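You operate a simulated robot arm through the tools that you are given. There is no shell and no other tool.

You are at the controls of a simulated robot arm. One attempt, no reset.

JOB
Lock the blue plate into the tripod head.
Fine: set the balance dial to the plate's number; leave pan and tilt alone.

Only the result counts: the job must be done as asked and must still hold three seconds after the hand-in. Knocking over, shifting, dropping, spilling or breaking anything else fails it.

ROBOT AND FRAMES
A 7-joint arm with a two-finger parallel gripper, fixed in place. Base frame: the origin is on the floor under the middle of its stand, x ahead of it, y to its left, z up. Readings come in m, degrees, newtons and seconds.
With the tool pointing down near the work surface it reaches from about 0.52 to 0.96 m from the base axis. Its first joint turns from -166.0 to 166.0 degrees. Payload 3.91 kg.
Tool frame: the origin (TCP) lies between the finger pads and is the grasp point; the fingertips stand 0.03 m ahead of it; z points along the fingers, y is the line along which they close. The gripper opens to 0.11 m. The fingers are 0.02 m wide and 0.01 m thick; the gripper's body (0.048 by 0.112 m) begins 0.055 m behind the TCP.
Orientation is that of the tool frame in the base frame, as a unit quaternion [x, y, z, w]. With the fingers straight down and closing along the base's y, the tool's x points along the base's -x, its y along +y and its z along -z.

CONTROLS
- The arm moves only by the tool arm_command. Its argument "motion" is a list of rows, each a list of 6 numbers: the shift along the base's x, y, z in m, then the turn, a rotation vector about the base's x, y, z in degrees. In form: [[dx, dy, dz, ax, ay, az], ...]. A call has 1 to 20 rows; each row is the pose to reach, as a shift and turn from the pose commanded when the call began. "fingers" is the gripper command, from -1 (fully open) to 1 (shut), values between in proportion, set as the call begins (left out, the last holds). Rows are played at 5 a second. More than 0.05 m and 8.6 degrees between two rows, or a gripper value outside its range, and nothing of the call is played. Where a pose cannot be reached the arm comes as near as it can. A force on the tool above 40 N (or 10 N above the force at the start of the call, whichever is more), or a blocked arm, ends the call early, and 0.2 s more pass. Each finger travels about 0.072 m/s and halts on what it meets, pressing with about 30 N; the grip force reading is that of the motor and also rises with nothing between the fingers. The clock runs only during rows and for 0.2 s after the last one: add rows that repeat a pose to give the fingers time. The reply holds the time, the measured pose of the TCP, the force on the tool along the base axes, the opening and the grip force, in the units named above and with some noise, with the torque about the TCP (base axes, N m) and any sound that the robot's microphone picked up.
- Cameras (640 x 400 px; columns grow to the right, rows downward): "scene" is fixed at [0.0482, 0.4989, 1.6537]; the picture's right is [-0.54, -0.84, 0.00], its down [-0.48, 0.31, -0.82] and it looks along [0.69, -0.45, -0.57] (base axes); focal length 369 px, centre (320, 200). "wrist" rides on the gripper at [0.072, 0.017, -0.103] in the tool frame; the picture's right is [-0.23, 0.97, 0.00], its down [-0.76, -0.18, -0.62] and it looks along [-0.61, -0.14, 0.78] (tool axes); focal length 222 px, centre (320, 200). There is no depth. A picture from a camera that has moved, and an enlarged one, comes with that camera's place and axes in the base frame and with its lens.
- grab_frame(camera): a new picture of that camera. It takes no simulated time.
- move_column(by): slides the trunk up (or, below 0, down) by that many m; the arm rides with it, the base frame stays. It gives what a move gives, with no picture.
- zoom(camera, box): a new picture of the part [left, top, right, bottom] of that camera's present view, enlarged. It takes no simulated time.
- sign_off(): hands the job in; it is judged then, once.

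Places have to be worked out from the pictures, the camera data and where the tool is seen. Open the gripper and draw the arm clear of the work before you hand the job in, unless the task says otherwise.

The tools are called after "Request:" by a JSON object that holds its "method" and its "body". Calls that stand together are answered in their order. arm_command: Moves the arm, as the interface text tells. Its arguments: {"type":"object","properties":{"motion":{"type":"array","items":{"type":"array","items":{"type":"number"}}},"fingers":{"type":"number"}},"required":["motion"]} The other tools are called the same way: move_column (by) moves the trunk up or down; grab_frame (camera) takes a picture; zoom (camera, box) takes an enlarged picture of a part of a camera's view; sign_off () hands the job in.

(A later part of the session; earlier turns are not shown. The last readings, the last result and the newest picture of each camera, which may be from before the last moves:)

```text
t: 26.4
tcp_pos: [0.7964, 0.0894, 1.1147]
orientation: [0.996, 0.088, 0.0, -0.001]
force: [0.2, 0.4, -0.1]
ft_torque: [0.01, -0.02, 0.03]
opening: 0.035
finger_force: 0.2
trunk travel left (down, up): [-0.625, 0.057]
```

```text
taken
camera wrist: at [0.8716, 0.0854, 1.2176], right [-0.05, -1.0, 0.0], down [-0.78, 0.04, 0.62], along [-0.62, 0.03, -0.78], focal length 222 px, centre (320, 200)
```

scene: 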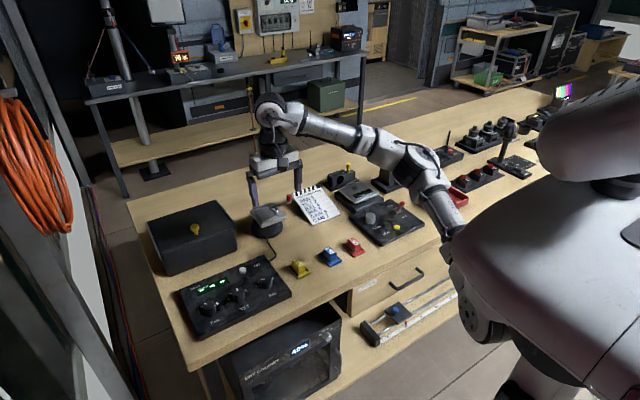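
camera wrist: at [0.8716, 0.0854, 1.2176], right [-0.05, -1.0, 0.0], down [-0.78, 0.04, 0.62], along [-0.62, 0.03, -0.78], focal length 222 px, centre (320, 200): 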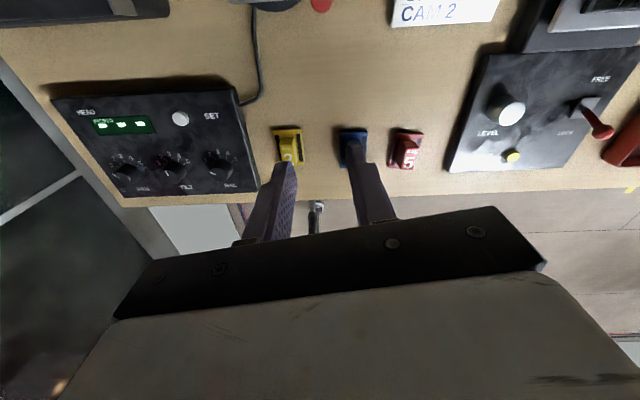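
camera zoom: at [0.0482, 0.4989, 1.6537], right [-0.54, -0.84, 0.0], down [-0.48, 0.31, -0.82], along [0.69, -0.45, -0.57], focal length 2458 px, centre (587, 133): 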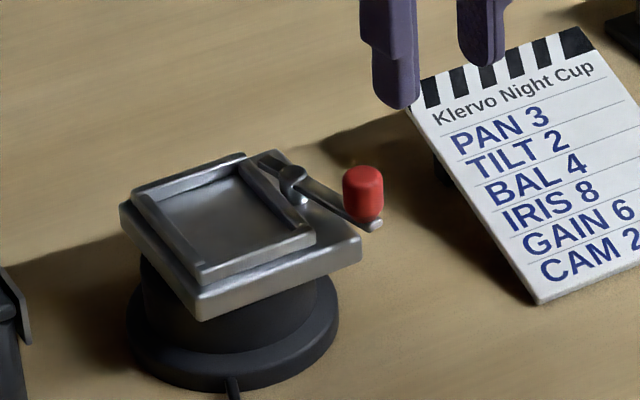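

The lever stays open and the head is unmoved. Now I'll rotate back to yaw 0 while moving towards the blue plate, in two calls, staying high.

Request:
{"method": "arm_command", "body": {"motion": [[-0.005, 0, 0, 0, 0, 8.5], [-0.01, -0.002, 0, 0, 0, 17], [-0.015, -0.004, 0, 0, 0, 25.5], [-0.02, -0.006, 0, 0, 0, 34], [-0.025, -0.008, 0, 0, 0, 42.5], [-0.03, -0.01, 0, 0, 0, 51], [-0.035, -0.012, 0, 0, 0, 59.5], [-0.04, -0.014, 0, 0, 0, 68], [-0.045, -0.016, 0, 0, 0, 76.5], [-0.05, -0.018, 0, 0, 0, 85]]}}

Request:
{"method": "arm_command", "body": {"motion": [[-0.005, 0, -0.005, 0, 0, 8.5], [-0.01, -0.003, -0.01, 0, 0, 17], [-0.015, -0.006, -0.015, 0, 0, 25.5], [-0.02, -0.009, -0.02, 0, 0, 34], [-0.03, -0.012, -0.03, 0, 0, 42.5], [-0.04, -0.015, -0.04, 0, 0, 51], [-0.05, -0.018, -0.05, 0, 0, 59.5], [-0.06, -0.021, -0.06, 0, 0, 68], [-0.07, -0.025, -0.07, 0, 0, 76.5], [-0.085, -0.031, -0.08, 0, 0, 84.9], [-0.085, -0.031, -0.08, 0, 0, 84.9]]}}

Request:
{"method": "grab_frame", "body": {"camera": "wrist"}}

```text
t: 28.6
tcp_pos: [0.7468, 0.0697, 1.1154]
orientation: [0.673, 0.739, -0.002, -0.001]
force: [-0.1, 1.3, -0.8]
ft_torque: [0.01, 0.02, 0.01]
opening: 0.035
finger_force: 0.2
trunk travel left (down, up): [-0.625, 0.057]
```

```text
t: 31.0
tcp_pos: [0.6596, 0.0397, 1.0338]
orientation: [-0.001, 1.0, -0.001, 0.001]
force: [-0.2, -0.1, 0.8]
ft_torque: [-0.02, 0.01, 0.02]
opening: 0.0349
finger_force: 0.1
trunk travel left (down, up): [-0.625, 0.057]
```

```text
taken
camera wrist: at [0.5875, 0.0571, 1.1357], right [0.23, 0.97, 0.0], down [0.76, -0.18, 0.62], along [0.61, -0.14, -0.78], focal length 222 px, centre (320, 200)
```

wrist: 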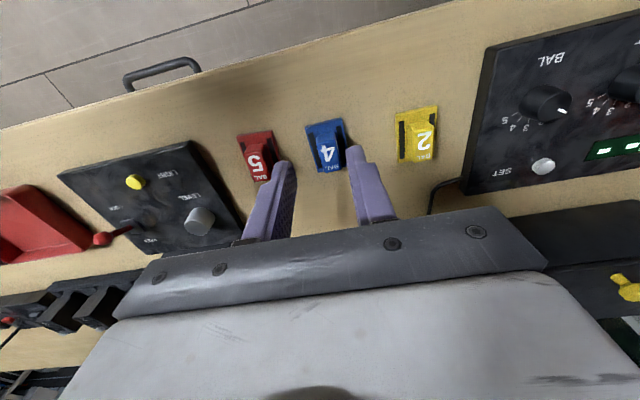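

Request:
{"method": "zoom", "body": {"camera": "wrist", "box": [284, 105, 380, 195]}}

Request:
{"method": "zoom", "body": {"camera": "wrist", "box": [470, 50, 640, 200]}}

```text
4.44 times, centred on (332, 150) of wrist
camera zoom: at [0.5875, 0.0571, 1.1357], right [0.23, 0.97, 0.0], down [0.76, -0.18, 0.62], along [0.61, -0.14, -0.78], focal length 987 px, centre (267, 422)
```

zoom: 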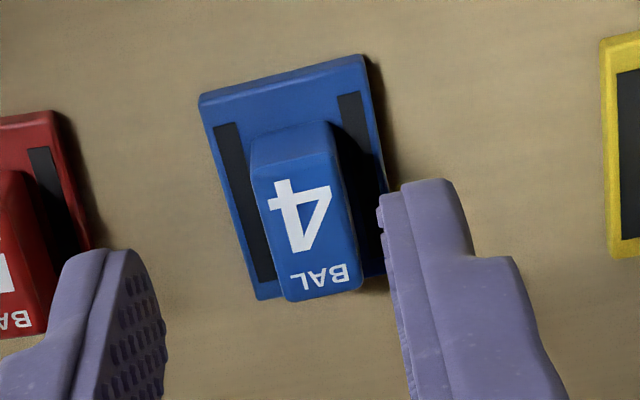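

```text
2.67 times, centred on (555, 125) of wrist
camera zoom: at [0.5875, 0.0571, 1.1357], right [0.23, 0.97, 0.0], down [0.76, -0.18, 0.62], along [0.61, -0.14, -0.78], focal length 592 px, centre (-307, 400)
```

zoom: 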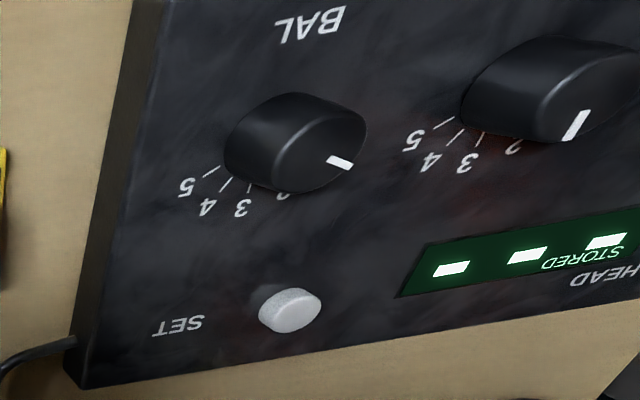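

Two-view triangulation agrees well. The blue plate's base top is at z≈0.884, its grip block is centred at (0.705, 0.0405) with the top at z≈0.907, and it is aligned to the axes within about 1°. I'll open to 0.045 and move above it.

Request:
{"method": "arm_command", "body": {"motion": [[0.02, 0.0005, -0.03, 0, 0, 0], [0.0454, 0.0008, -0.06, 0, 0, 0], [0.0454, 0.0008, -0.08, 0, 0, 0], [0.0454, 0.0008, -0.08, 0, 0, 0]], "fingers": 0.1818}}

Request:
{"method": "grab_frame", "body": {"camera": "wrist"}}

Request:
{"method": "zoom", "body": {"camera": "scene", "box": [284, 220, 380, 280]}}

```text
t: 32.0
tcp_pos: [0.7062, 0.0395, 0.9547]
orientation: [0.0, 1.0, -0.001, 0.001]
force: [0.3, -0.6, -1.0]
ft_torque: [0.0, 0.0, -0.01]
opening: 0.0451
finger_force: 0.0
trunk travel left (down, up): [-0.625, 0.057]
```

```text
taken
camera wrist: at [0.6335, 0.0569, 1.0571], right [0.23, 0.97, 0.0], down [0.76, -0.18, 0.62], along [0.61, -0.14, -0.78], focal length 222 px, centre (320, 200)
```

wrist: 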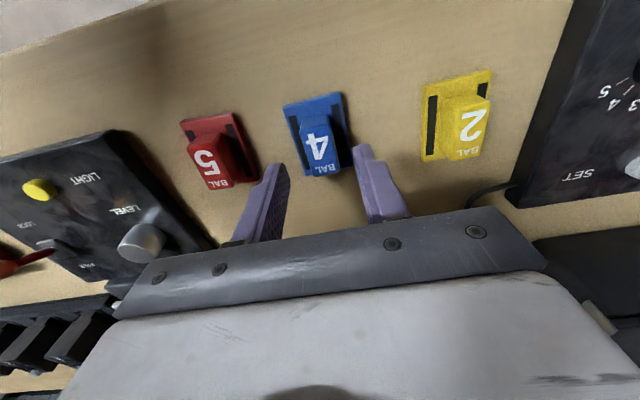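

```text
6.67 times, centred on (332, 250) of scene
camera zoom: at [0.0482, 0.4989, 1.6537], right [-0.54, -0.84, 0.0], down [-0.48, 0.31, -0.82], along [0.69, -0.45, -0.57], focal length 2458 px, centre (240, -133)
```

zoom: 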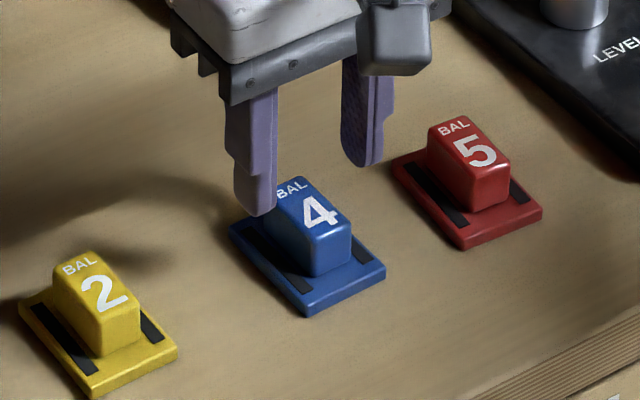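

Request:
{"method": "zoom", "body": {"camera": "wrist", "box": [230, 70, 420, 230]}}

```text
2.50 times, centred on (325, 150) of wrist
camera zoom: at [0.6335, 0.0569, 1.0571], right [0.23, 0.97, 0.0], down [0.76, -0.18, 0.62], along [0.61, -0.14, -0.78], focal length 555 px, centre (308, 325)
```

zoom: 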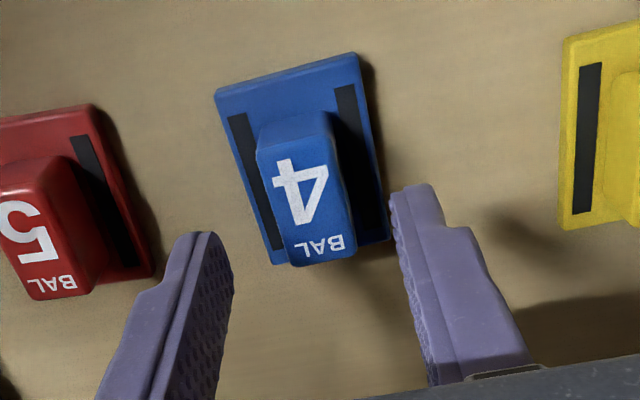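

The plate base centre reads (0.706, 0.041), nearly under the TCP. I'll descend so the fingertips sit at z≈0.891, just above the base, and then close.

Request:
{"method": "arm_command", "body": {"motion": [[0, 0.001, -0.012, 0, 0, 0], [0, 0.001, -0.024, 0, 0, 0], [0, 0.001, -0.034, 0, 0, 0], [0, 0.001, -0.034, 0, 0, 0]]}}

Request:
{"method": "arm_command", "body": {"motion": [[0, 0, 0, 0, 0, 0], [0, 0, 0, 0, 0, 0], [0, 0, 0, 0, 0, 0], [0, 0, 0, 0, 0, 0]], "fingers": 1}}

Request:
{"method": "zoom", "body": {"camera": "wrist", "box": [230, 70, 420, 230]}}

Request:
{"method": "zoom", "body": {"camera": "scene", "box": [284, 220, 380, 280]}}

```text
t: 33.0
tcp_pos: [0.7067, 0.0401, 0.9212]
orientation: [0.0, 1.0, -0.001, 0.002]
force: [-0.7, 0.0, 0.0]
ft_torque: [0.02, 0.0, 0.04]
opening: 0.0447
finger_force: 0.1
trunk travel left (down, up): [-0.625, 0.057]
```

```text
t: 34.0
tcp_pos: [0.7064, 0.0401, 0.9207]
orientation: [0.0, 1.0, -0.001, 0.002]
force: [0.5, -0.3, 0.1]
ft_torque: [-0.01, 0.01, -0.02]
opening: 0.021
finger_force: 30.4
trunk travel left (down, up): [-0.625, 0.057]
```

```text
2.50 times, centred on (325, 150) of wrist
camera zoom: at [0.634, 0.0578, 1.0232], right [0.23, 0.97, 0.0], down [0.76, -0.18, 0.62], along [0.61, -0.14, -0.78], focal length 555 px, centre (308, 325)
```

zoom: 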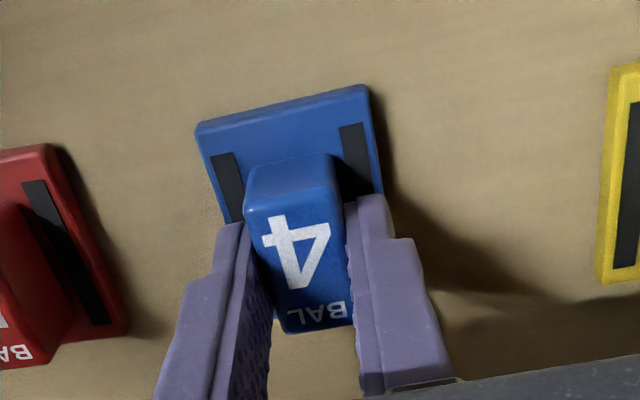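

```text
6.67 times, centred on (332, 250) of scene
camera zoom: at [0.0482, 0.4989, 1.6537], right [-0.54, -0.84, 0.0], down [-0.48, 0.31, -0.82], along [0.69, -0.45, -0.57], focal length 2458 px, centre (240, -133)
```

zoom: 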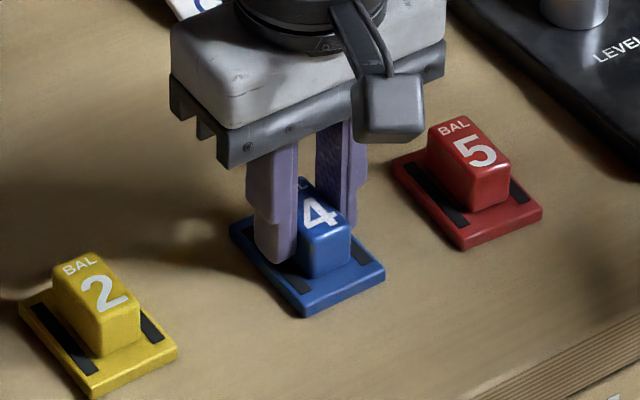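

The plate is gripped (opening 0.021, 30 N). I'll lift it straight up and verify it came along.

Request:
{"method": "arm_command", "body": {"motion": [[0, 0, 0.01, 0, 0, 0], [0, 0, 0.03, 0, 0, 0], [0, 0, 0.06, 0, 0, 0], [0, 0, 0.1, 0, 0, 0], [0, 0, 0.13, 0, 0, 0], [0, 0, 0.13, 0, 0, 0]]}}

Request:
{"method": "grab_frame", "body": {"camera": "wrist"}}

Request:
{"method": "grab_frame", "body": {"camera": "scene"}}

```text
t: 35.4
tcp_pos: [0.7056, 0.043, 1.0492]
orientation: [-0.001, 1.0, -0.002, 0.001]
force: [-0.4, 0.6, -1.5]
ft_torque: [0.0, -0.03, 0.02]
opening: 0.0215
finger_force: 29.8
trunk travel left (down, up): [-0.625, 0.057]
```

```text
taken
camera wrist: at [0.6341, 0.0601, 1.1524], right [0.23, 0.97, 0.0], down [0.76, -0.18, 0.62], along [0.61, -0.14, -0.78], focal length 222 px, centre (320, 200)
```

wrist: 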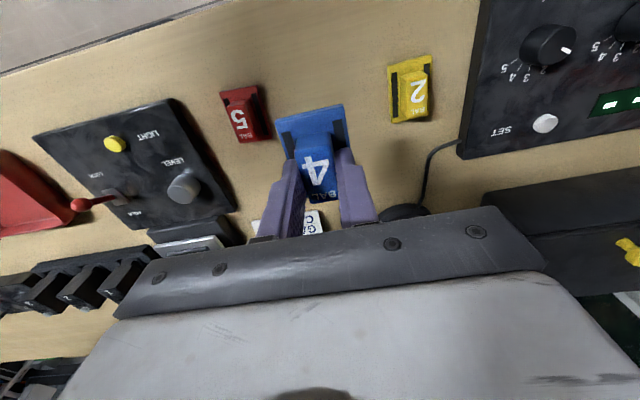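

```text
taken
```

scene: 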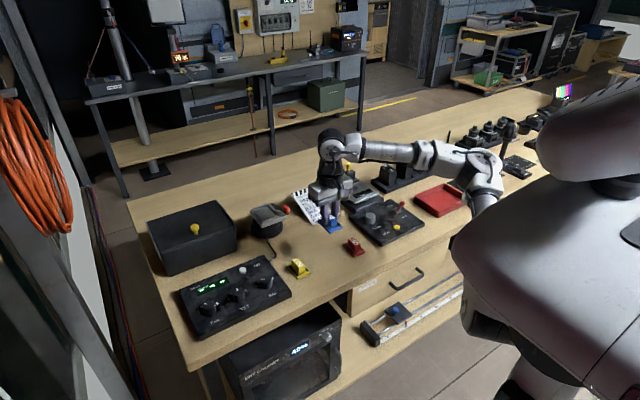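

The plate came up cleanly. I'll carry it over the head at z≈1.045, moving y first and then x, all above the lever.

Request:
{"method": "arm_command", "body": {"motion": [[0.03, 0.03, 0.0, 0, 0, 0], [0.06, 0.06, 0.0, 0, 0, 0], [0.0944, 0.092, 0.0, 0, 0, 0], [0.14, 0.092, 0.0, 0, 0, 0], [0.18, 0.092, 0.0, 0, 0, 0], [0.21, 0.092, 0.0, 0, 0, 0], [0.21, 0.092, 0.0, 0, 0, 0]]}}

Request:
{"method": "grab_frame", "body": {"camera": "wrist"}}

Request:
{"method": "zoom", "body": {"camera": "scene", "box": [224, 160, 336, 230]}}

```text
t: 37.0
tcp_pos: [0.9167, 0.1335, 1.0509]
orientation: [-0.001, 1.0, -0.001, 0.001]
force: [0.7, 0.1, -0.4]
ft_torque: [0.05, -0.01, 0.01]
opening: 0.0216
finger_force: 30.2
trunk travel left (down, up): [-0.625, 0.057]
```

```text
taken
camera wrist: at [0.8445, 0.1503, 1.1531], right [0.23, 0.97, 0.0], down [0.76, -0.18, 0.62], along [0.61, -0.14, -0.78], focal length 222 px, centre (320, 200)
```

wrist: 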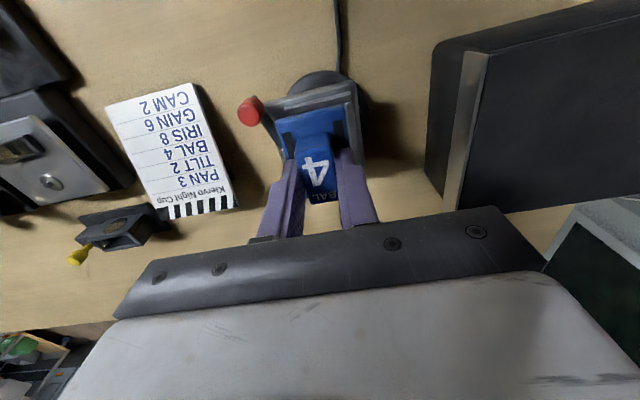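

```text
5.71 times, centred on (280, 195) of scene
camera zoom: at [0.0482, 0.4989, 1.6537], right [-0.54, -0.84, 0.0], down [-0.48, 0.31, -0.82], along [0.69, -0.45, -0.57], focal length 2107 px, centre (549, 229)
```

zoom: 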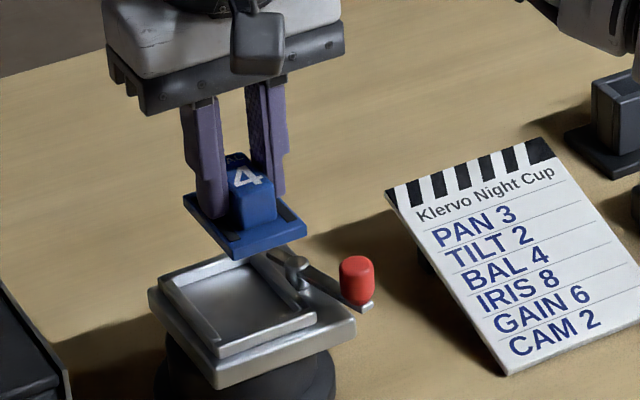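

Request:
{"method": "zoom", "body": {"camera": "wrist", "box": [256, 70, 384, 150]}}

Request:
{"method": "zoom", "body": {"camera": "scene", "box": [244, 184, 308, 224]}}

```text
5.00 times, centred on (320, 110) of wrist
camera zoom: at [0.8445, 0.1503, 1.1531], right [0.23, 0.97, 0.0], down [0.76, -0.18, 0.62], along [0.61, -0.14, -0.78], focal length 1111 px, centre (320, 650)
```

zoom: 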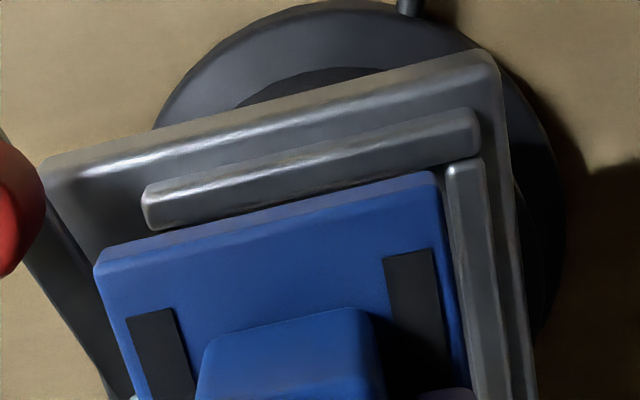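

```text
10.00 times, centred on (276, 204) of scene
camera zoom: at [0.0482, 0.4989, 1.6537], right [-0.54, -0.84, 0.0], down [-0.48, 0.31, -0.82], along [0.69, -0.45, -0.57], focal length 3687 px, centre (760, 160)
```

zoom: 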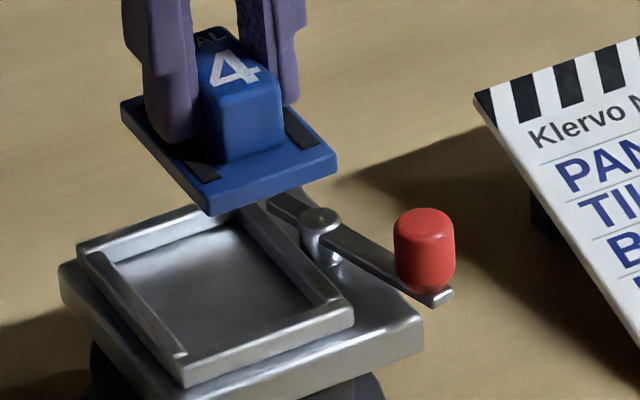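

The plate in hand is centred on the TCP in y, with its front edge 0.030 m behind the TCP. Before inserting I want the recess's inner dimensions more accurately, so I'll back off sideways to a vantage where the hand doesn't hide it.

Request:
{"method": "arm_command", "body": {"motion": [[-0.03, 0.0, 0.03, 0, 0, 0], [-0.06, -0.03, 0.05, 0, 0, 0], [-0.09, -0.06, 0.07, 0, 0, 0], [-0.11, -0.09, 0.09, 0, 0, 0], [-0.1167, -0.12, 0.1, 0, 0, 0], [-0.1167, -0.12, 0.1, 0, 0, 0]]}}

Request:
{"method": "grab_frame", "body": {"camera": "wrist"}}

```text
t: 38.4
tcp_pos: [0.8021, 0.0127, 1.1505]
orientation: [-0.002, 1.0, -0.001, 0.001]
force: [0.4, -0.5, -0.6]
ft_torque: [0.0, -0.02, -0.01]
opening: 0.0214
finger_force: 30.0
trunk travel left (down, up): [-0.625, 0.057]
```

```text
taken
camera wrist: at [0.73, 0.0307, 1.2541], right [0.23, 0.97, 0.0], down [0.76, -0.18, 0.62], along [0.61, -0.14, -0.78], focal length 222 px, centre (320, 200)
```

wrist: 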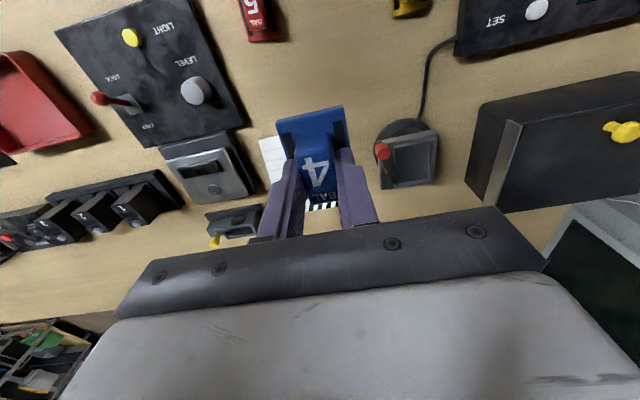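

Request:
{"method": "zoom", "body": {"camera": "wrist", "box": [368, 112, 448, 192]}}

Request:
{"method": "zoom", "body": {"camera": "scene", "box": [244, 190, 308, 230]}}

```text
5.00 times, centred on (408, 152) of wrist
camera zoom: at [0.73, 0.0307, 1.2541], right [0.23, 0.97, 0.0], down [0.76, -0.18, 0.62], along [0.61, -0.14, -0.78], focal length 1111 px, centre (-120, 440)
```

zoom: 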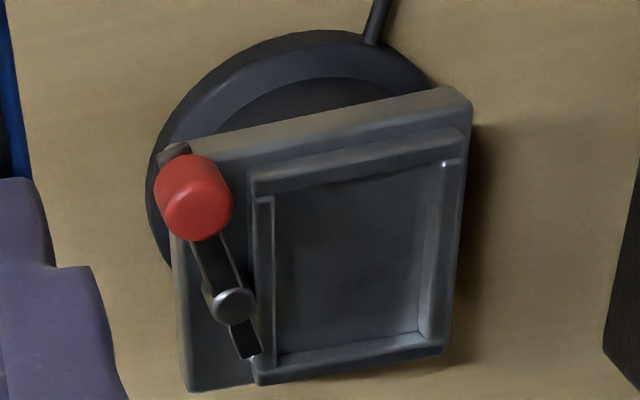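

```text
10.00 times, centred on (276, 210) of scene
camera zoom: at [0.0482, 0.4989, 1.6537], right [-0.54, -0.84, 0.0], down [-0.48, 0.31, -0.82], along [0.69, -0.45, -0.57], focal length 3687 px, centre (760, 100)
```

zoom: 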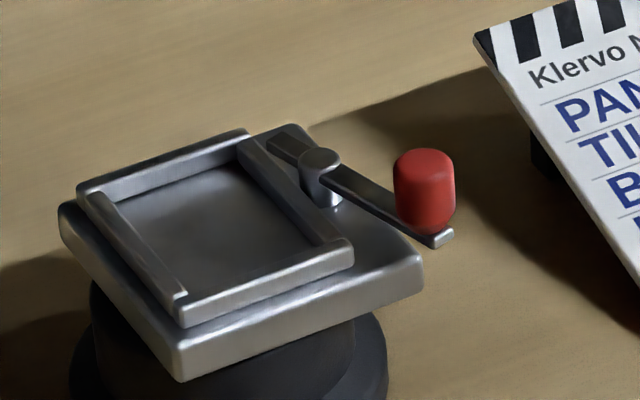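

Request:
{"method": "zoom", "body": {"camera": "wrist", "box": [384, 132, 448, 172]}}

Request:
{"method": "zoom", "body": {"camera": "wrist", "box": [384, 154, 448, 194]}}

```text
10.00 times, centred on (416, 152) of wrist
camera zoom: at [0.73, 0.0307, 1.2541], right [0.23, 0.97, 0.0], down [0.76, -0.18, 0.62], along [0.61, -0.14, -0.78], focal length 2221 px, centre (-640, 680)
```

zoom: 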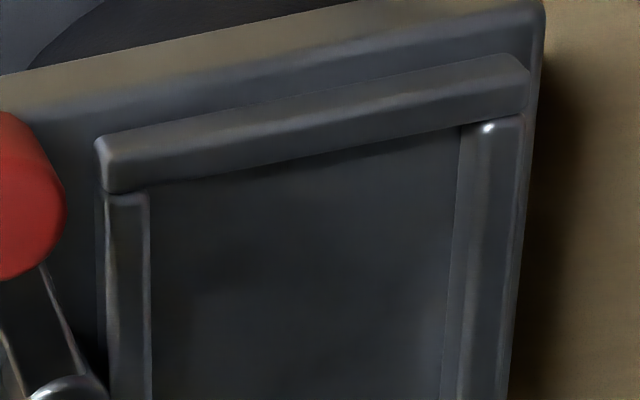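

```text
10.00 times, centred on (416, 174) of wrist
camera zoom: at [0.73, 0.0307, 1.2541], right [0.23, 0.97, 0.0], down [0.76, -0.18, 0.62], along [0.61, -0.14, -0.78], focal length 2221 px, centre (-640, 460)
```

zoom: 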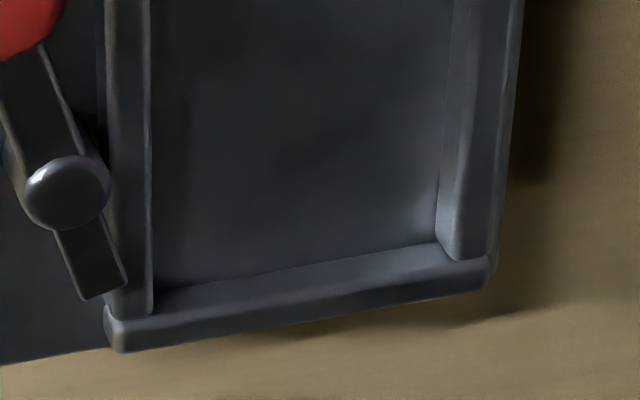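

The recess's inner edges come out at x 0.903–0.9675 and y 0.1117–0.160, giving a centre of about (0.935, 0.136), with rail top z≈0.946 and floor ≈0.939. The plate is about 0.062×0.044, so it has roughly 2 mm clearance per side. I'm carrying it back over the centre.

Request:
{"method": "arm_command", "body": {"motion": [[0.0, 0.04, -0.01, 0, 0, 0], [0.0, 0.08, -0.03, 0, 0, 0], [0.02, 0.1228, -0.05, 0, 0, 0], [0.06, 0.1228, -0.07, 0, 0, 0], [0.1, 0.1228, -0.09, 0, 0, 0], [0.1332, 0.1228, -0.11, 0, 0, 0], [0.1332, 0.1228, -0.12, 0, 0, 0], [0.1332, 0.1228, -0.12, 0, 0, 0]]}}

Request:
{"method": "arm_command", "body": {"motion": [[0, 0, 0, 0, 0, 0], [0, 0, 0, 0, 0, 0]]}}

Request:
{"method": "zoom", "body": {"camera": "wrist", "box": [256, 70, 384, 150]}}

Request:
{"method": "zoom", "body": {"camera": "scene", "box": [244, 184, 308, 224]}}

```text
refused: row 3 steps farther than a row can; nothing moved
```

```text
t: 39.0
tcp_pos: [0.8031, 0.0124, 1.1518]
orientation: [0.0, 1.0, -0.001, 0.001]
force: [-0.3, -0.2, -0.8]
ft_torque: [-0.02, -0.02, -0.01]
opening: 0.0214
finger_force: 30.2
trunk travel left (down, up): [-0.625, 0.057]
```

```text
5.00 times, centred on (320, 110) of wrist
camera zoom: at [0.7302, 0.0309, 1.2539], right [0.23, 0.97, 0.0], down [0.76, -0.18, 0.62], along [0.61, -0.14, -0.78], focal length 1111 px, centre (320, 650)
```

zoom: 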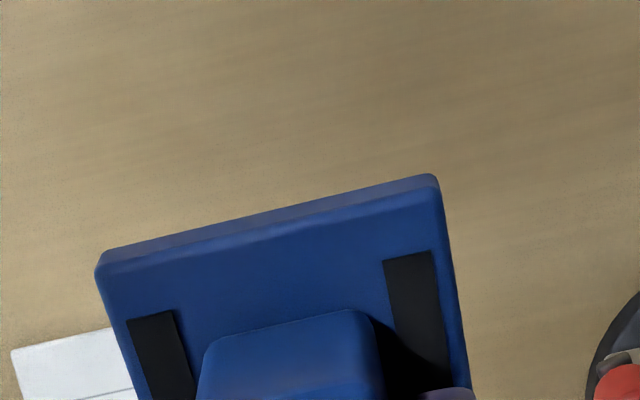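

```text
10.00 times, centred on (276, 204) of scene
camera zoom: at [0.0482, 0.4989, 1.6537], right [-0.54, -0.84, 0.0], down [-0.48, 0.31, -0.82], along [0.69, -0.45, -0.57], focal length 3687 px, centre (760, 160)
```

zoom: 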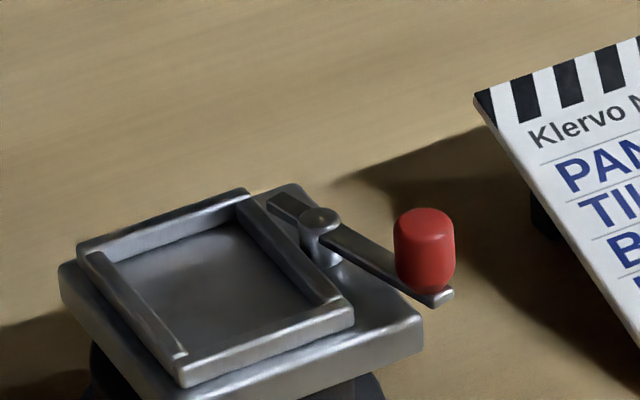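

Row 3 was too long a step, so nothing moved. I'll resend with finer steps.

Request:
{"method": "arm_command", "body": {"motion": [[0.0, 0.035, -0.01, 0, 0, 0], [0.0, 0.07, -0.025, 0, 0, 0], [0.01, 0.1, -0.04, 0, 0, 0], [0.03, 0.1228, -0.055, 0, 0, 0], [0.06, 0.1228, -0.07, 0, 0, 0], [0.09, 0.1228, -0.085, 0, 0, 0], [0.115, 0.1228, -0.1, 0, 0, 0], [0.1325, 0.1228, -0.115, 0, 0, 0], [0.1325, 0.1228, -0.12, 0, 0, 0], [0.1325, 0.1228, -0.12, 0, 0, 0]]}}

Request:
{"method": "zoom", "body": {"camera": "wrist", "box": [256, 70, 384, 150]}}

Request:
{"method": "zoom", "body": {"camera": "scene", "box": [244, 184, 308, 224]}}

```text
t: 41.2
tcp_pos: [0.9333, 0.1369, 1.0307]
orientation: [0.001, 1.0, -0.001, 0.001]
force: [0.5, 0.6, -1.2]
ft_torque: [-0.01, 0.01, 0.03]
opening: 0.0213
finger_force: 30.2
trunk travel left (down, up): [-0.625, 0.057]
```

```text
5.00 times, centred on (320, 110) of wrist
camera zoom: at [0.8609, 0.1536, 1.1332], right [0.23, 0.97, 0.0], down [0.76, -0.18, 0.62], along [0.61, -0.14, -0.78], focal length 1111 px, centre (320, 650)
```

zoom: 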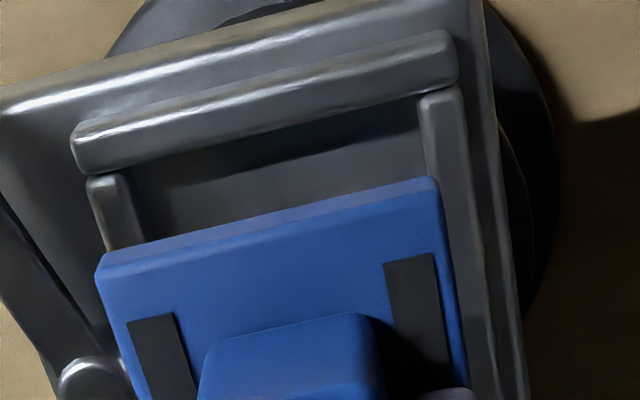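

```text
10.00 times, centred on (276, 204) of scene
camera zoom: at [0.0482, 0.4989, 1.6537], right [-0.54, -0.84, 0.0], down [-0.48, 0.31, -0.82], along [0.69, -0.45, -0.57], focal length 3687 px, centre (760, 160)
```

zoom: 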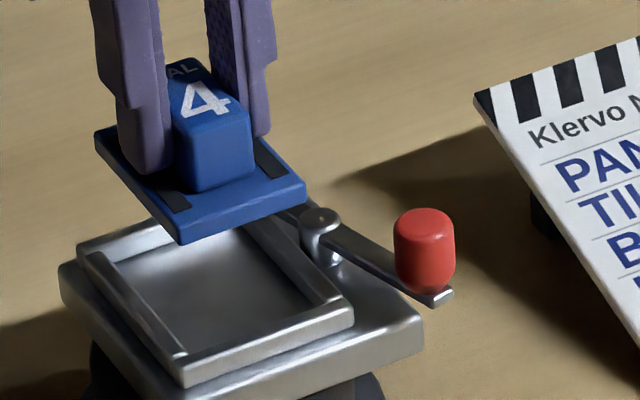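

The plate's front edge is at x≈0.903 against the recess's inner front edge 0.903, and its y centre 0.1367 against 0.1356. I'll shift +1.8 mm in x and −1.1 mm in y, then lower to just above the rails and check.

Request:
{"method": "arm_command", "body": {"motion": [[0.0018, -0.0011, -0.01, 0, 0, 0], [0.0018, -0.0011, -0.02, 0, 0, 0], [0.0018, -0.0011, -0.028, 0, 0, 0], [0.0018, -0.0011, -0.028, 0, 0, 0], [0.0018, -0.0011, -0.028, 0, 0, 0]]}}

Request:
{"method": "zoom", "body": {"camera": "wrist", "box": [256, 70, 384, 150]}}

Request:
{"method": "zoom", "body": {"camera": "scene", "box": [244, 184, 308, 224]}}

```text
t: 42.4
tcp_pos: [0.9352, 0.1362, 1.0036]
orientation: [0.0, 1.0, 0.0, 0.001]
force: [0.9, 1.6, -1.4]
ft_torque: [-0.01, 0.01, 0.0]
opening: 0.0212
finger_force: 30.1
trunk travel left (down, up): [-0.625, 0.057]
```

```text
5.00 times, centred on (320, 110) of wrist
camera zoom: at [0.8626, 0.1532, 1.1053], right [0.23, 0.97, 0.0], down [0.76, -0.18, 0.62], along [0.61, -0.14, -0.78], focal length 1111 px, centre (320, 650)
```

zoom: 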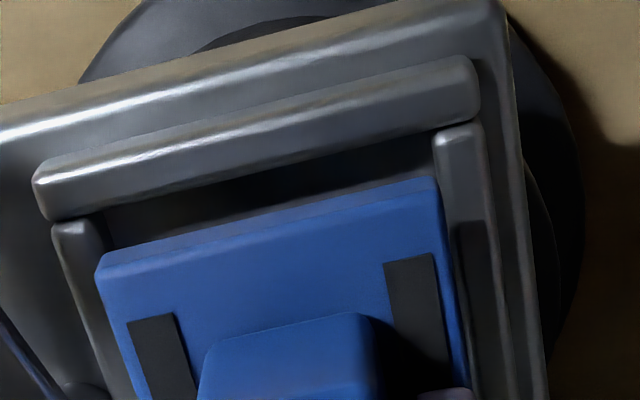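

```text
10.00 times, centred on (276, 204) of scene
camera zoom: at [0.0482, 0.4989, 1.6537], right [-0.54, -0.84, 0.0], down [-0.48, 0.31, -0.82], along [0.69, -0.45, -0.57], focal length 3687 px, centre (760, 160)
```

zoom: 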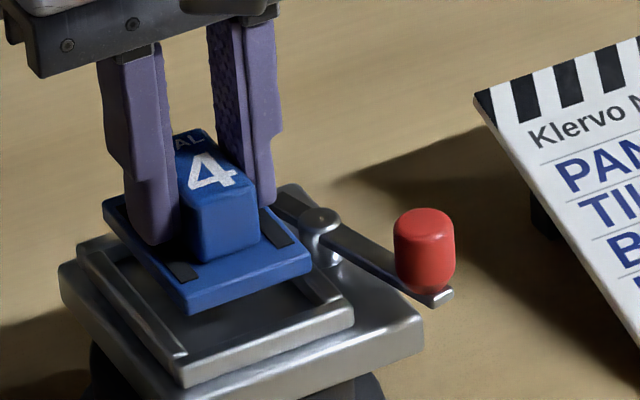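

The alignment is within about 1 mm: recess centre (0.9355, 0.1359), plate centre (0.9355, 0.1364). I'll lower in small steps until the base is just inside the rails, and check forces.

Request:
{"method": "arm_command", "body": {"motion": [[0.0, -0.0005, -0.004, 0, 0, 0], [0.0, -0.0005, -0.008, 0, 0, 0], [0.0, -0.0005, -0.011, 0, 0, 0], [0.0, -0.0005, -0.014, 0, 0, 0], [0.0, -0.0005, -0.014, 0, 0, 0]]}}

Request:
{"method": "zoom", "body": {"camera": "wrist", "box": [256, 70, 384, 150]}}

Request:
{"method": "zoom", "body": {"camera": "scene", "box": [244, 184, 308, 224]}}

```text
t: 43.6
tcp_pos: [0.9339, 0.1351, 0.9885]
orientation: [0.0, 1.0, -0.001, 0.001]
force: [-0.8, 0.6, 0.2]
ft_torque: [0.0, 0.02, -0.01]
opening: 0.0216
finger_force: 29.5
trunk travel left (down, up): [-0.625, 0.057]
```

```text
5.00 times, centred on (320, 110) of wrist
camera zoom: at [0.8616, 0.1526, 1.0908], right [0.23, 0.97, 0.0], down [0.76, -0.18, 0.62], along [0.61, -0.14, -0.78], focal length 1111 px, centre (320, 650)
```

zoom: 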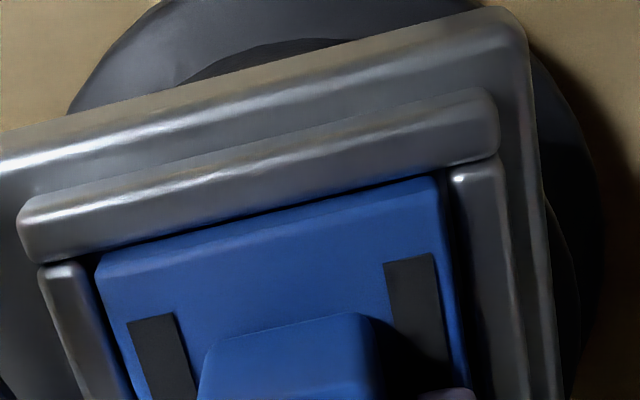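

```text
10.00 times, centred on (276, 204) of scene
camera zoom: at [0.0482, 0.4989, 1.6537], right [-0.54, -0.84, 0.0], down [-0.48, 0.31, -0.82], along [0.69, -0.45, -0.57], focal length 3687 px, centre (760, 160)
```

zoom: 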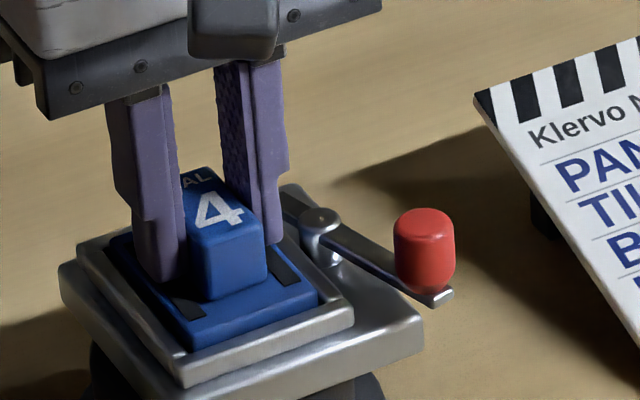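

The base is entering the recess with even side gaps and no contact force. I'll continue down in 1.5 mm steps until it touches the floor.

Request:
{"method": "arm_command", "body": {"motion": [[0.0005, 0.0, -0.0015, 0, 0, 0], [0.0005, 0.0, -0.003, 0, 0, 0], [0.0005, 0.0, -0.0042, 0, 0, 0], [0.0005, 0.0, -0.0042, 0, 0, 0]]}}

Request:
{"method": "zoom", "body": {"camera": "wrist", "box": [256, 70, 384, 150]}}

Request:
{"method": "zoom", "body": {"camera": "scene", "box": [244, 184, 308, 224]}}

```text
t: 44.6
tcp_pos: [0.9355, 0.135, 0.984]
orientation: [0.0, 1.0, -0.001, 0.001]
force: [0.5, -0.6, -1.1]
ft_torque: [0.02, 0.03, -0.03]
opening: 0.0214
finger_force: 30.1
trunk travel left (down, up): [-0.625, 0.057]
```

```text
5.00 times, centred on (320, 110) of wrist
camera zoom: at [0.8624, 0.1521, 1.0857], right [0.23, 0.97, 0.0], down [0.76, -0.18, 0.62], along [0.61, -0.14, -0.78], focal length 1111 px, centre (320, 650)
```

zoom: 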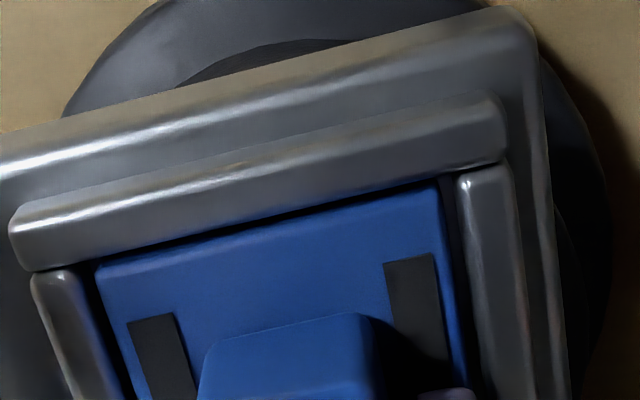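

```text
10.00 times, centred on (276, 204) of scene
camera zoom: at [0.0482, 0.4989, 1.6537], right [-0.54, -0.84, 0.0], down [-0.48, 0.31, -0.82], along [0.69, -0.45, -0.57], focal length 3687 px, centre (760, 160)
```

zoom: 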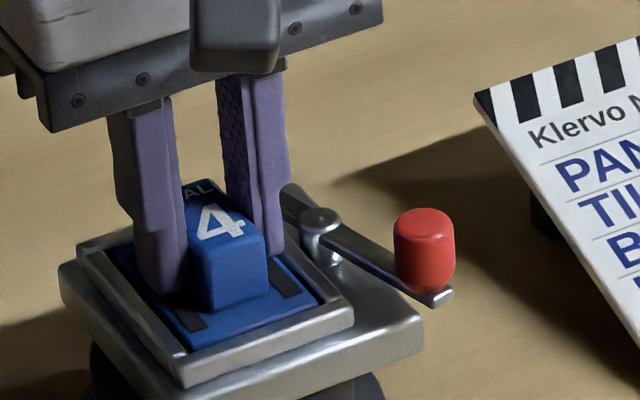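

There is still no contact force, so I'll go on down in 1 mm steps.

Request:
{"method": "arm_command", "body": {"motion": [[0, 0.0, -0.001, 0, 0, 0], [0, 0.0, -0.002, 0, 0, 0], [0, 0.0, -0.003, 0, 0, 0]]}}

```text
t: 45.4
tcp_pos: [0.9354, 0.1337, 0.9824]
orientation: [0.0, 1.0, 0.0, 0.002]
force: [2.8, 1.3, 5.9]
ft_torque: [0.06, 0.13, -0.05]
opening: 0.0211
finger_force: 30.0
trunk travel left (down, up): [-0.625, 0.057]
```

Contact: about 6 N upward at z≈0.982, close to the expected floor height. I'll check that it sits level before releasing.

Request:
{"method": "zoom", "body": {"camera": "wrist", "box": [256, 70, 384, 150]}}

Request:
{"method": "zoom", "body": {"camera": "scene", "box": [250, 194, 298, 224]}}

```text
5.00 times, centred on (320, 110) of wrist
camera zoom: at [0.8622, 0.1518, 1.0848], right [0.23, 0.97, 0.0], down [0.76, -0.18, 0.63], along [0.61, -0.14, -0.78], focal length 1111 px, centre (320, 650)
```

zoom: 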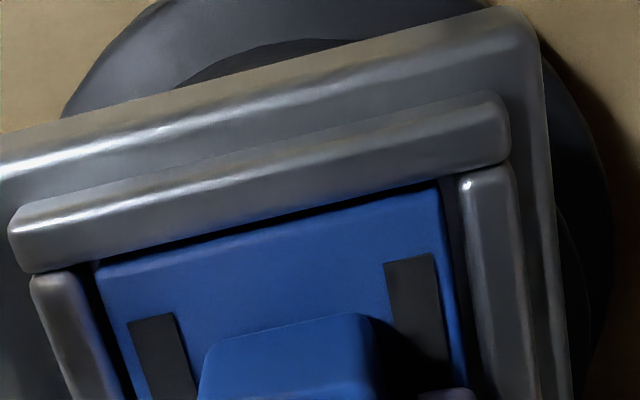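

```text
13.33 times, centred on (274, 209) of scene
camera zoom: at [0.0482, 0.4989, 1.6537], right [-0.54, -0.84, 0.0], down [-0.48, 0.31, -0.82], along [0.69, -0.45, -0.57], focal length 4916 px, centre (933, 80)
```

zoom: 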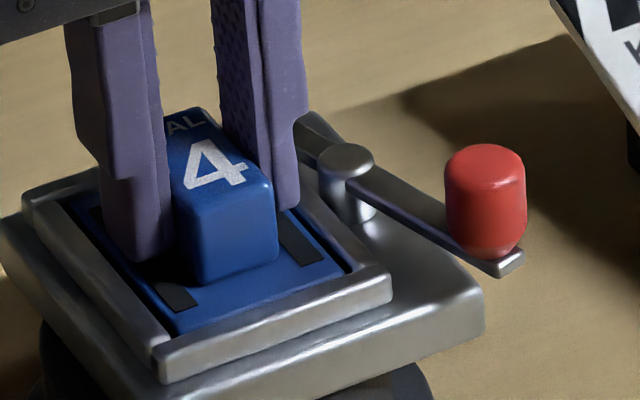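

The plate sits level inside the rails, with its top just under the rail tops. I'll open slightly to 0.029, because the lever pivot is close on the −y side, and lift straight up.

Request:
{"method": "arm_command", "body": {"motion": [[0, 0, 0, 0, 0, 0], [0, 0, 0, 0, 0, 0], [0, 0, 0, 0, 0, 0]], "fingers": 0.4727}}

Request:
{"method": "zoom", "body": {"camera": "scene", "box": [250, 194, 298, 224]}}

```text
t: 46.2
tcp_pos: [0.9356, 0.1339, 0.9813]
orientation: [0.001, 1.0, -0.001, 0.001]
force: [0.0, -0.9, 0.3]
ft_torque: [0.01, -0.01, -0.03]
opening: 0.0287
finger_force: 0.1
trunk travel left (down, up): [-0.625, 0.057]
```

```text
13.33 times, centred on (274, 209) of scene
camera zoom: at [0.0482, 0.4989, 1.6537], right [-0.54, -0.84, 0.0], down [-0.48, 0.31, -0.82], along [0.69, -0.45, -0.57], focal length 4916 px, centre (933, 80)
```

zoom: 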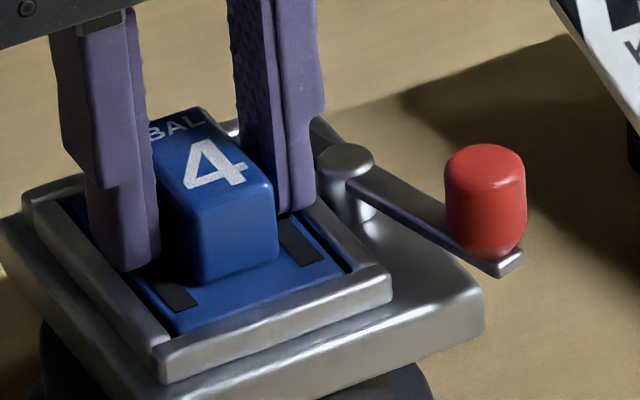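

The fingers are free of the block, with zero force and the plate seated. I'll lift straight up and back off to inspect.

Request:
{"method": "arm_command", "body": {"motion": [[0, 0, 0.01, 0, 0, 0], [0, 0, 0.03, 0, 0, 0], [0, 0, 0.06, 0, 0, 0], [-0.03, -0.01, 0.08, 0, 0, 0], [-0.065, -0.03, 0.09, 0, 0, 0], [-0.065, -0.03, 0.09, 0, 0, 0]]}}

Request:
{"method": "grab_frame", "body": {"camera": "wrist"}}

Request:
{"method": "zoom", "body": {"camera": "wrist", "box": [272, 110, 416, 200]}}

Request:
{"method": "zoom", "body": {"camera": "scene", "box": [244, 190, 308, 230]}}

```text
t: 47.6
tcp_pos: [0.8694, 0.1054, 1.0717]
orientation: [0.0, 1.0, -0.001, 0.001]
force: [-1.3, 0.0, 0.0]
ft_torque: [-0.04, -0.04, -0.03]
opening: 0.0291
finger_force: 0.0
trunk travel left (down, up): [-0.625, 0.057]
```

```text
taken
camera wrist: at [0.797, 0.1229, 1.1745], right [0.23, 0.97, 0.0], down [0.76, -0.18, 0.62], along [0.61, -0.14, -0.78], focal length 222 px, centre (320, 200)
```

wrist: 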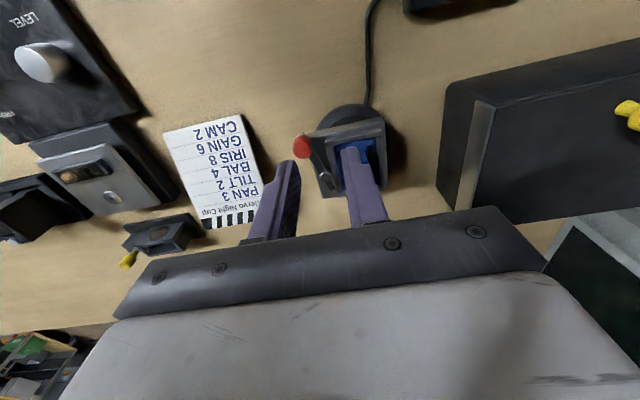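

```text
4.44 times, centred on (344, 155) of wrist
camera zoom: at [0.797, 0.1229, 1.1745], right [0.23, 0.97, 0.0], down [0.76, -0.18, 0.62], along [0.61, -0.14, -0.78], focal length 987 px, centre (213, 400)
```

zoom: 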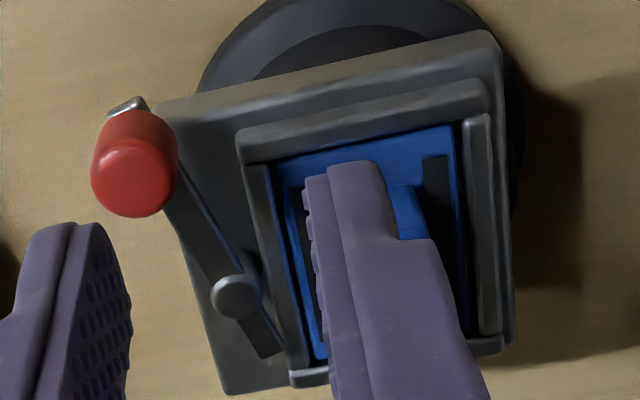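

```text
10.00 times, centred on (276, 210) of scene
camera zoom: at [0.0482, 0.4989, 1.6537], right [-0.54, -0.84, 0.0], down [-0.48, 0.31, -0.82], along [0.69, -0.45, -0.57], focal length 3687 px, centre (760, 100)
```

zoom: 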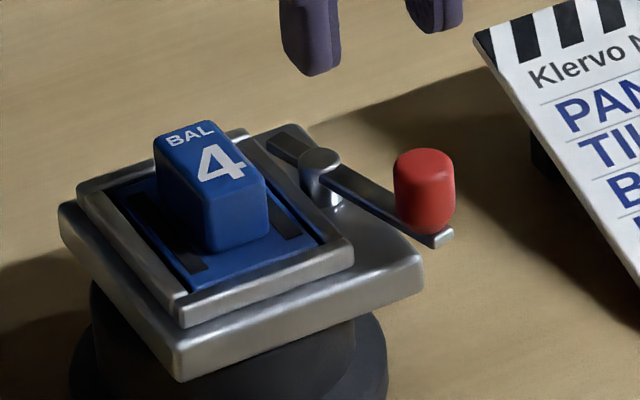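

The plate is seated squarely. Next is locking: the red knob is now near (0.886, 0.084), with the lever about 74° open. I'll rotate the tool to yaw −164° above it with a 0.035 opening.

Request:
{"method": "arm_command", "body": {"motion": [[0, 0, 0.005, 0, 0, -8.2], [0, 0, 0.01, 0, 0, -16.4], [0, 0, 0.01, 0, 0, -24.6], [0.001, -0.001, 0.01, 0, 0, -32.8], [0.002, -0.002, 0.01, 0, 0, -41], [0.003, -0.003, 0.01, 0, 0, -49.2], [0.004, -0.004, 0.01, 0, 0, -57.4], [0.005, -0.005, 0.01, 0, 0, -65.6], [0.006, -0.006, 0.01, 0, 0, -73.8], [0.007, -0.007, 0.01, 0, 0, -82], [0.008, -0.008, 0.01, 0, 0, -90.2], [0.009, -0.01, 0.01, 0, 0, -98.4], [0.01, -0.012, 0.01, 0, 0, -106.6], [0.011, -0.014, 0.01, 0, 0, -114.8], [0.012, -0.016, 0.01, 0, 0, -123], [0.013, -0.018, 0.01, 0, 0, -131.2], [0.014, -0.019, 0.01, 0, 0, -139.4], [0.015, -0.0194, 0.01, 0, 0, -147.6], [0.016, -0.0194, 0.005, 0, 0, -155.8], [0.0166, -0.0194, 0.0, 0, 0, -164]], "fingers": 0.364}}

Request:
{"method": "grab_frame", "body": {"camera": "wrist"}}

Request:
{"method": "zoom", "body": {"camera": "wrist", "box": [200, 60, 440, 210]}}

```text
t: 51.8
tcp_pos: [0.8869, 0.085, 1.0716]
orientation: [0.991, 0.137, -0.001, 0.0]
force: [0.1, -0.2, 0.3]
ft_torque: [-0.01, 0.04, 0.0]
opening: 0.0349
finger_force: 0.0
trunk travel left (down, up): [-0.625, 0.057]
```

```text
taken
camera wrist: at [0.9614, 0.0883, 1.1738], right [0.05, -1.0, 0.0], down [-0.78, -0.04, 0.62], along [-0.62, -0.03, -0.78], focal length 222 px, centre (320, 200)
```

wrist: 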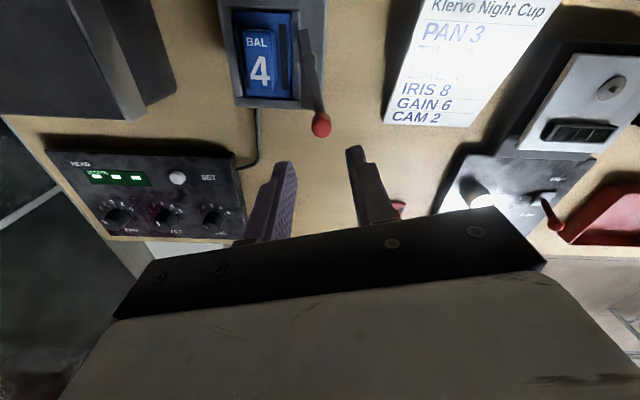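

```text
2.67 times, centred on (320, 135) of wrist
camera zoom: at [0.9614, 0.0883, 1.1738], right [0.05, -1.0, 0.0], down [-0.78, -0.04, 0.62], along [-0.62, -0.03, -0.78], focal length 592 px, centre (320, 373)
```

zoom: 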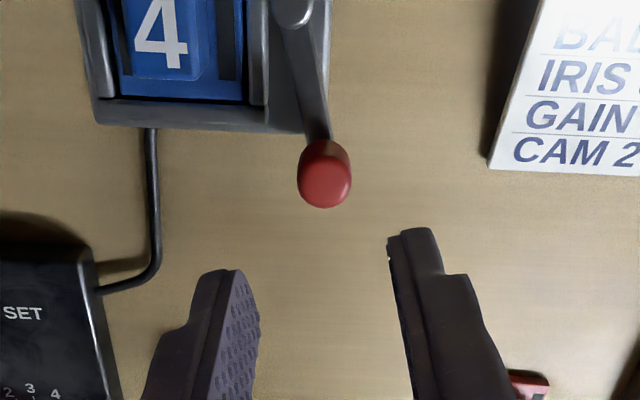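

The knob at (0.888, 0.084) lies right under the TCP. I'll descend around it to z≈0.984.

Request:
{"method": "arm_command", "body": {"motion": [[0.001, 0, -0.02, 0, 0, 0], [0.001, 0, -0.04, 0, 0, 0], [0.001, 0, -0.06, 0, 0, 0], [0.001, 0, -0.075, 0, 0, 0], [0.001, 0, -0.087, 0, 0, 0], [0.001, 0, -0.087, 0, 0, 0]]}}

Request:
{"method": "zoom", "body": {"camera": "scene", "box": [232, 180, 328, 240]}}

Request:
{"method": "zoom", "body": {"camera": "wrist", "box": [200, 60, 440, 210]}}

```text
t: 53.2
tcp_pos: [0.8882, 0.0846, 0.9841]
orientation: [0.99, 0.139, 0.0, -0.001]
force: [0.1, -0.2, 0.1]
ft_torque: [0.01, 0.03, 0.0]
opening: 0.0351
finger_force: 0.1
trunk travel left (down, up): [-0.625, 0.057]
```

```text
6.67 times, centred on (280, 210) of scene
camera zoom: at [0.0482, 0.4989, 1.6537], right [-0.54, -0.84, 0.0], down [-0.48, 0.31, -0.82], along [0.69, -0.45, -0.57], focal length 2458 px, centre (587, 133)
```

zoom: 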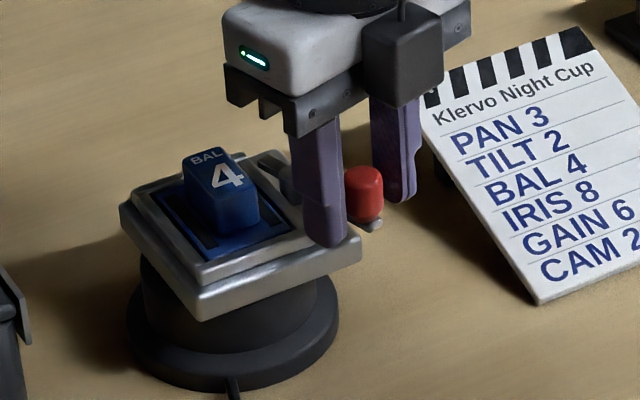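

```text
2.67 times, centred on (320, 135) of wrist
camera zoom: at [0.9628, 0.0882, 1.0864], right [0.05, -1.0, 0.0], down [-0.78, -0.04, 0.62], along [-0.62, -0.03, -0.78], focal length 592 px, centre (320, 373)
```

zoom: 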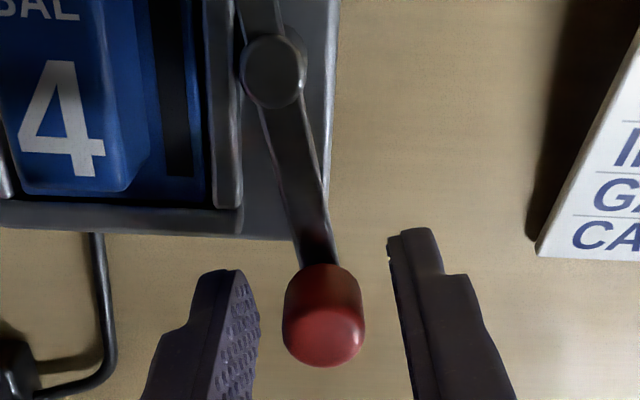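

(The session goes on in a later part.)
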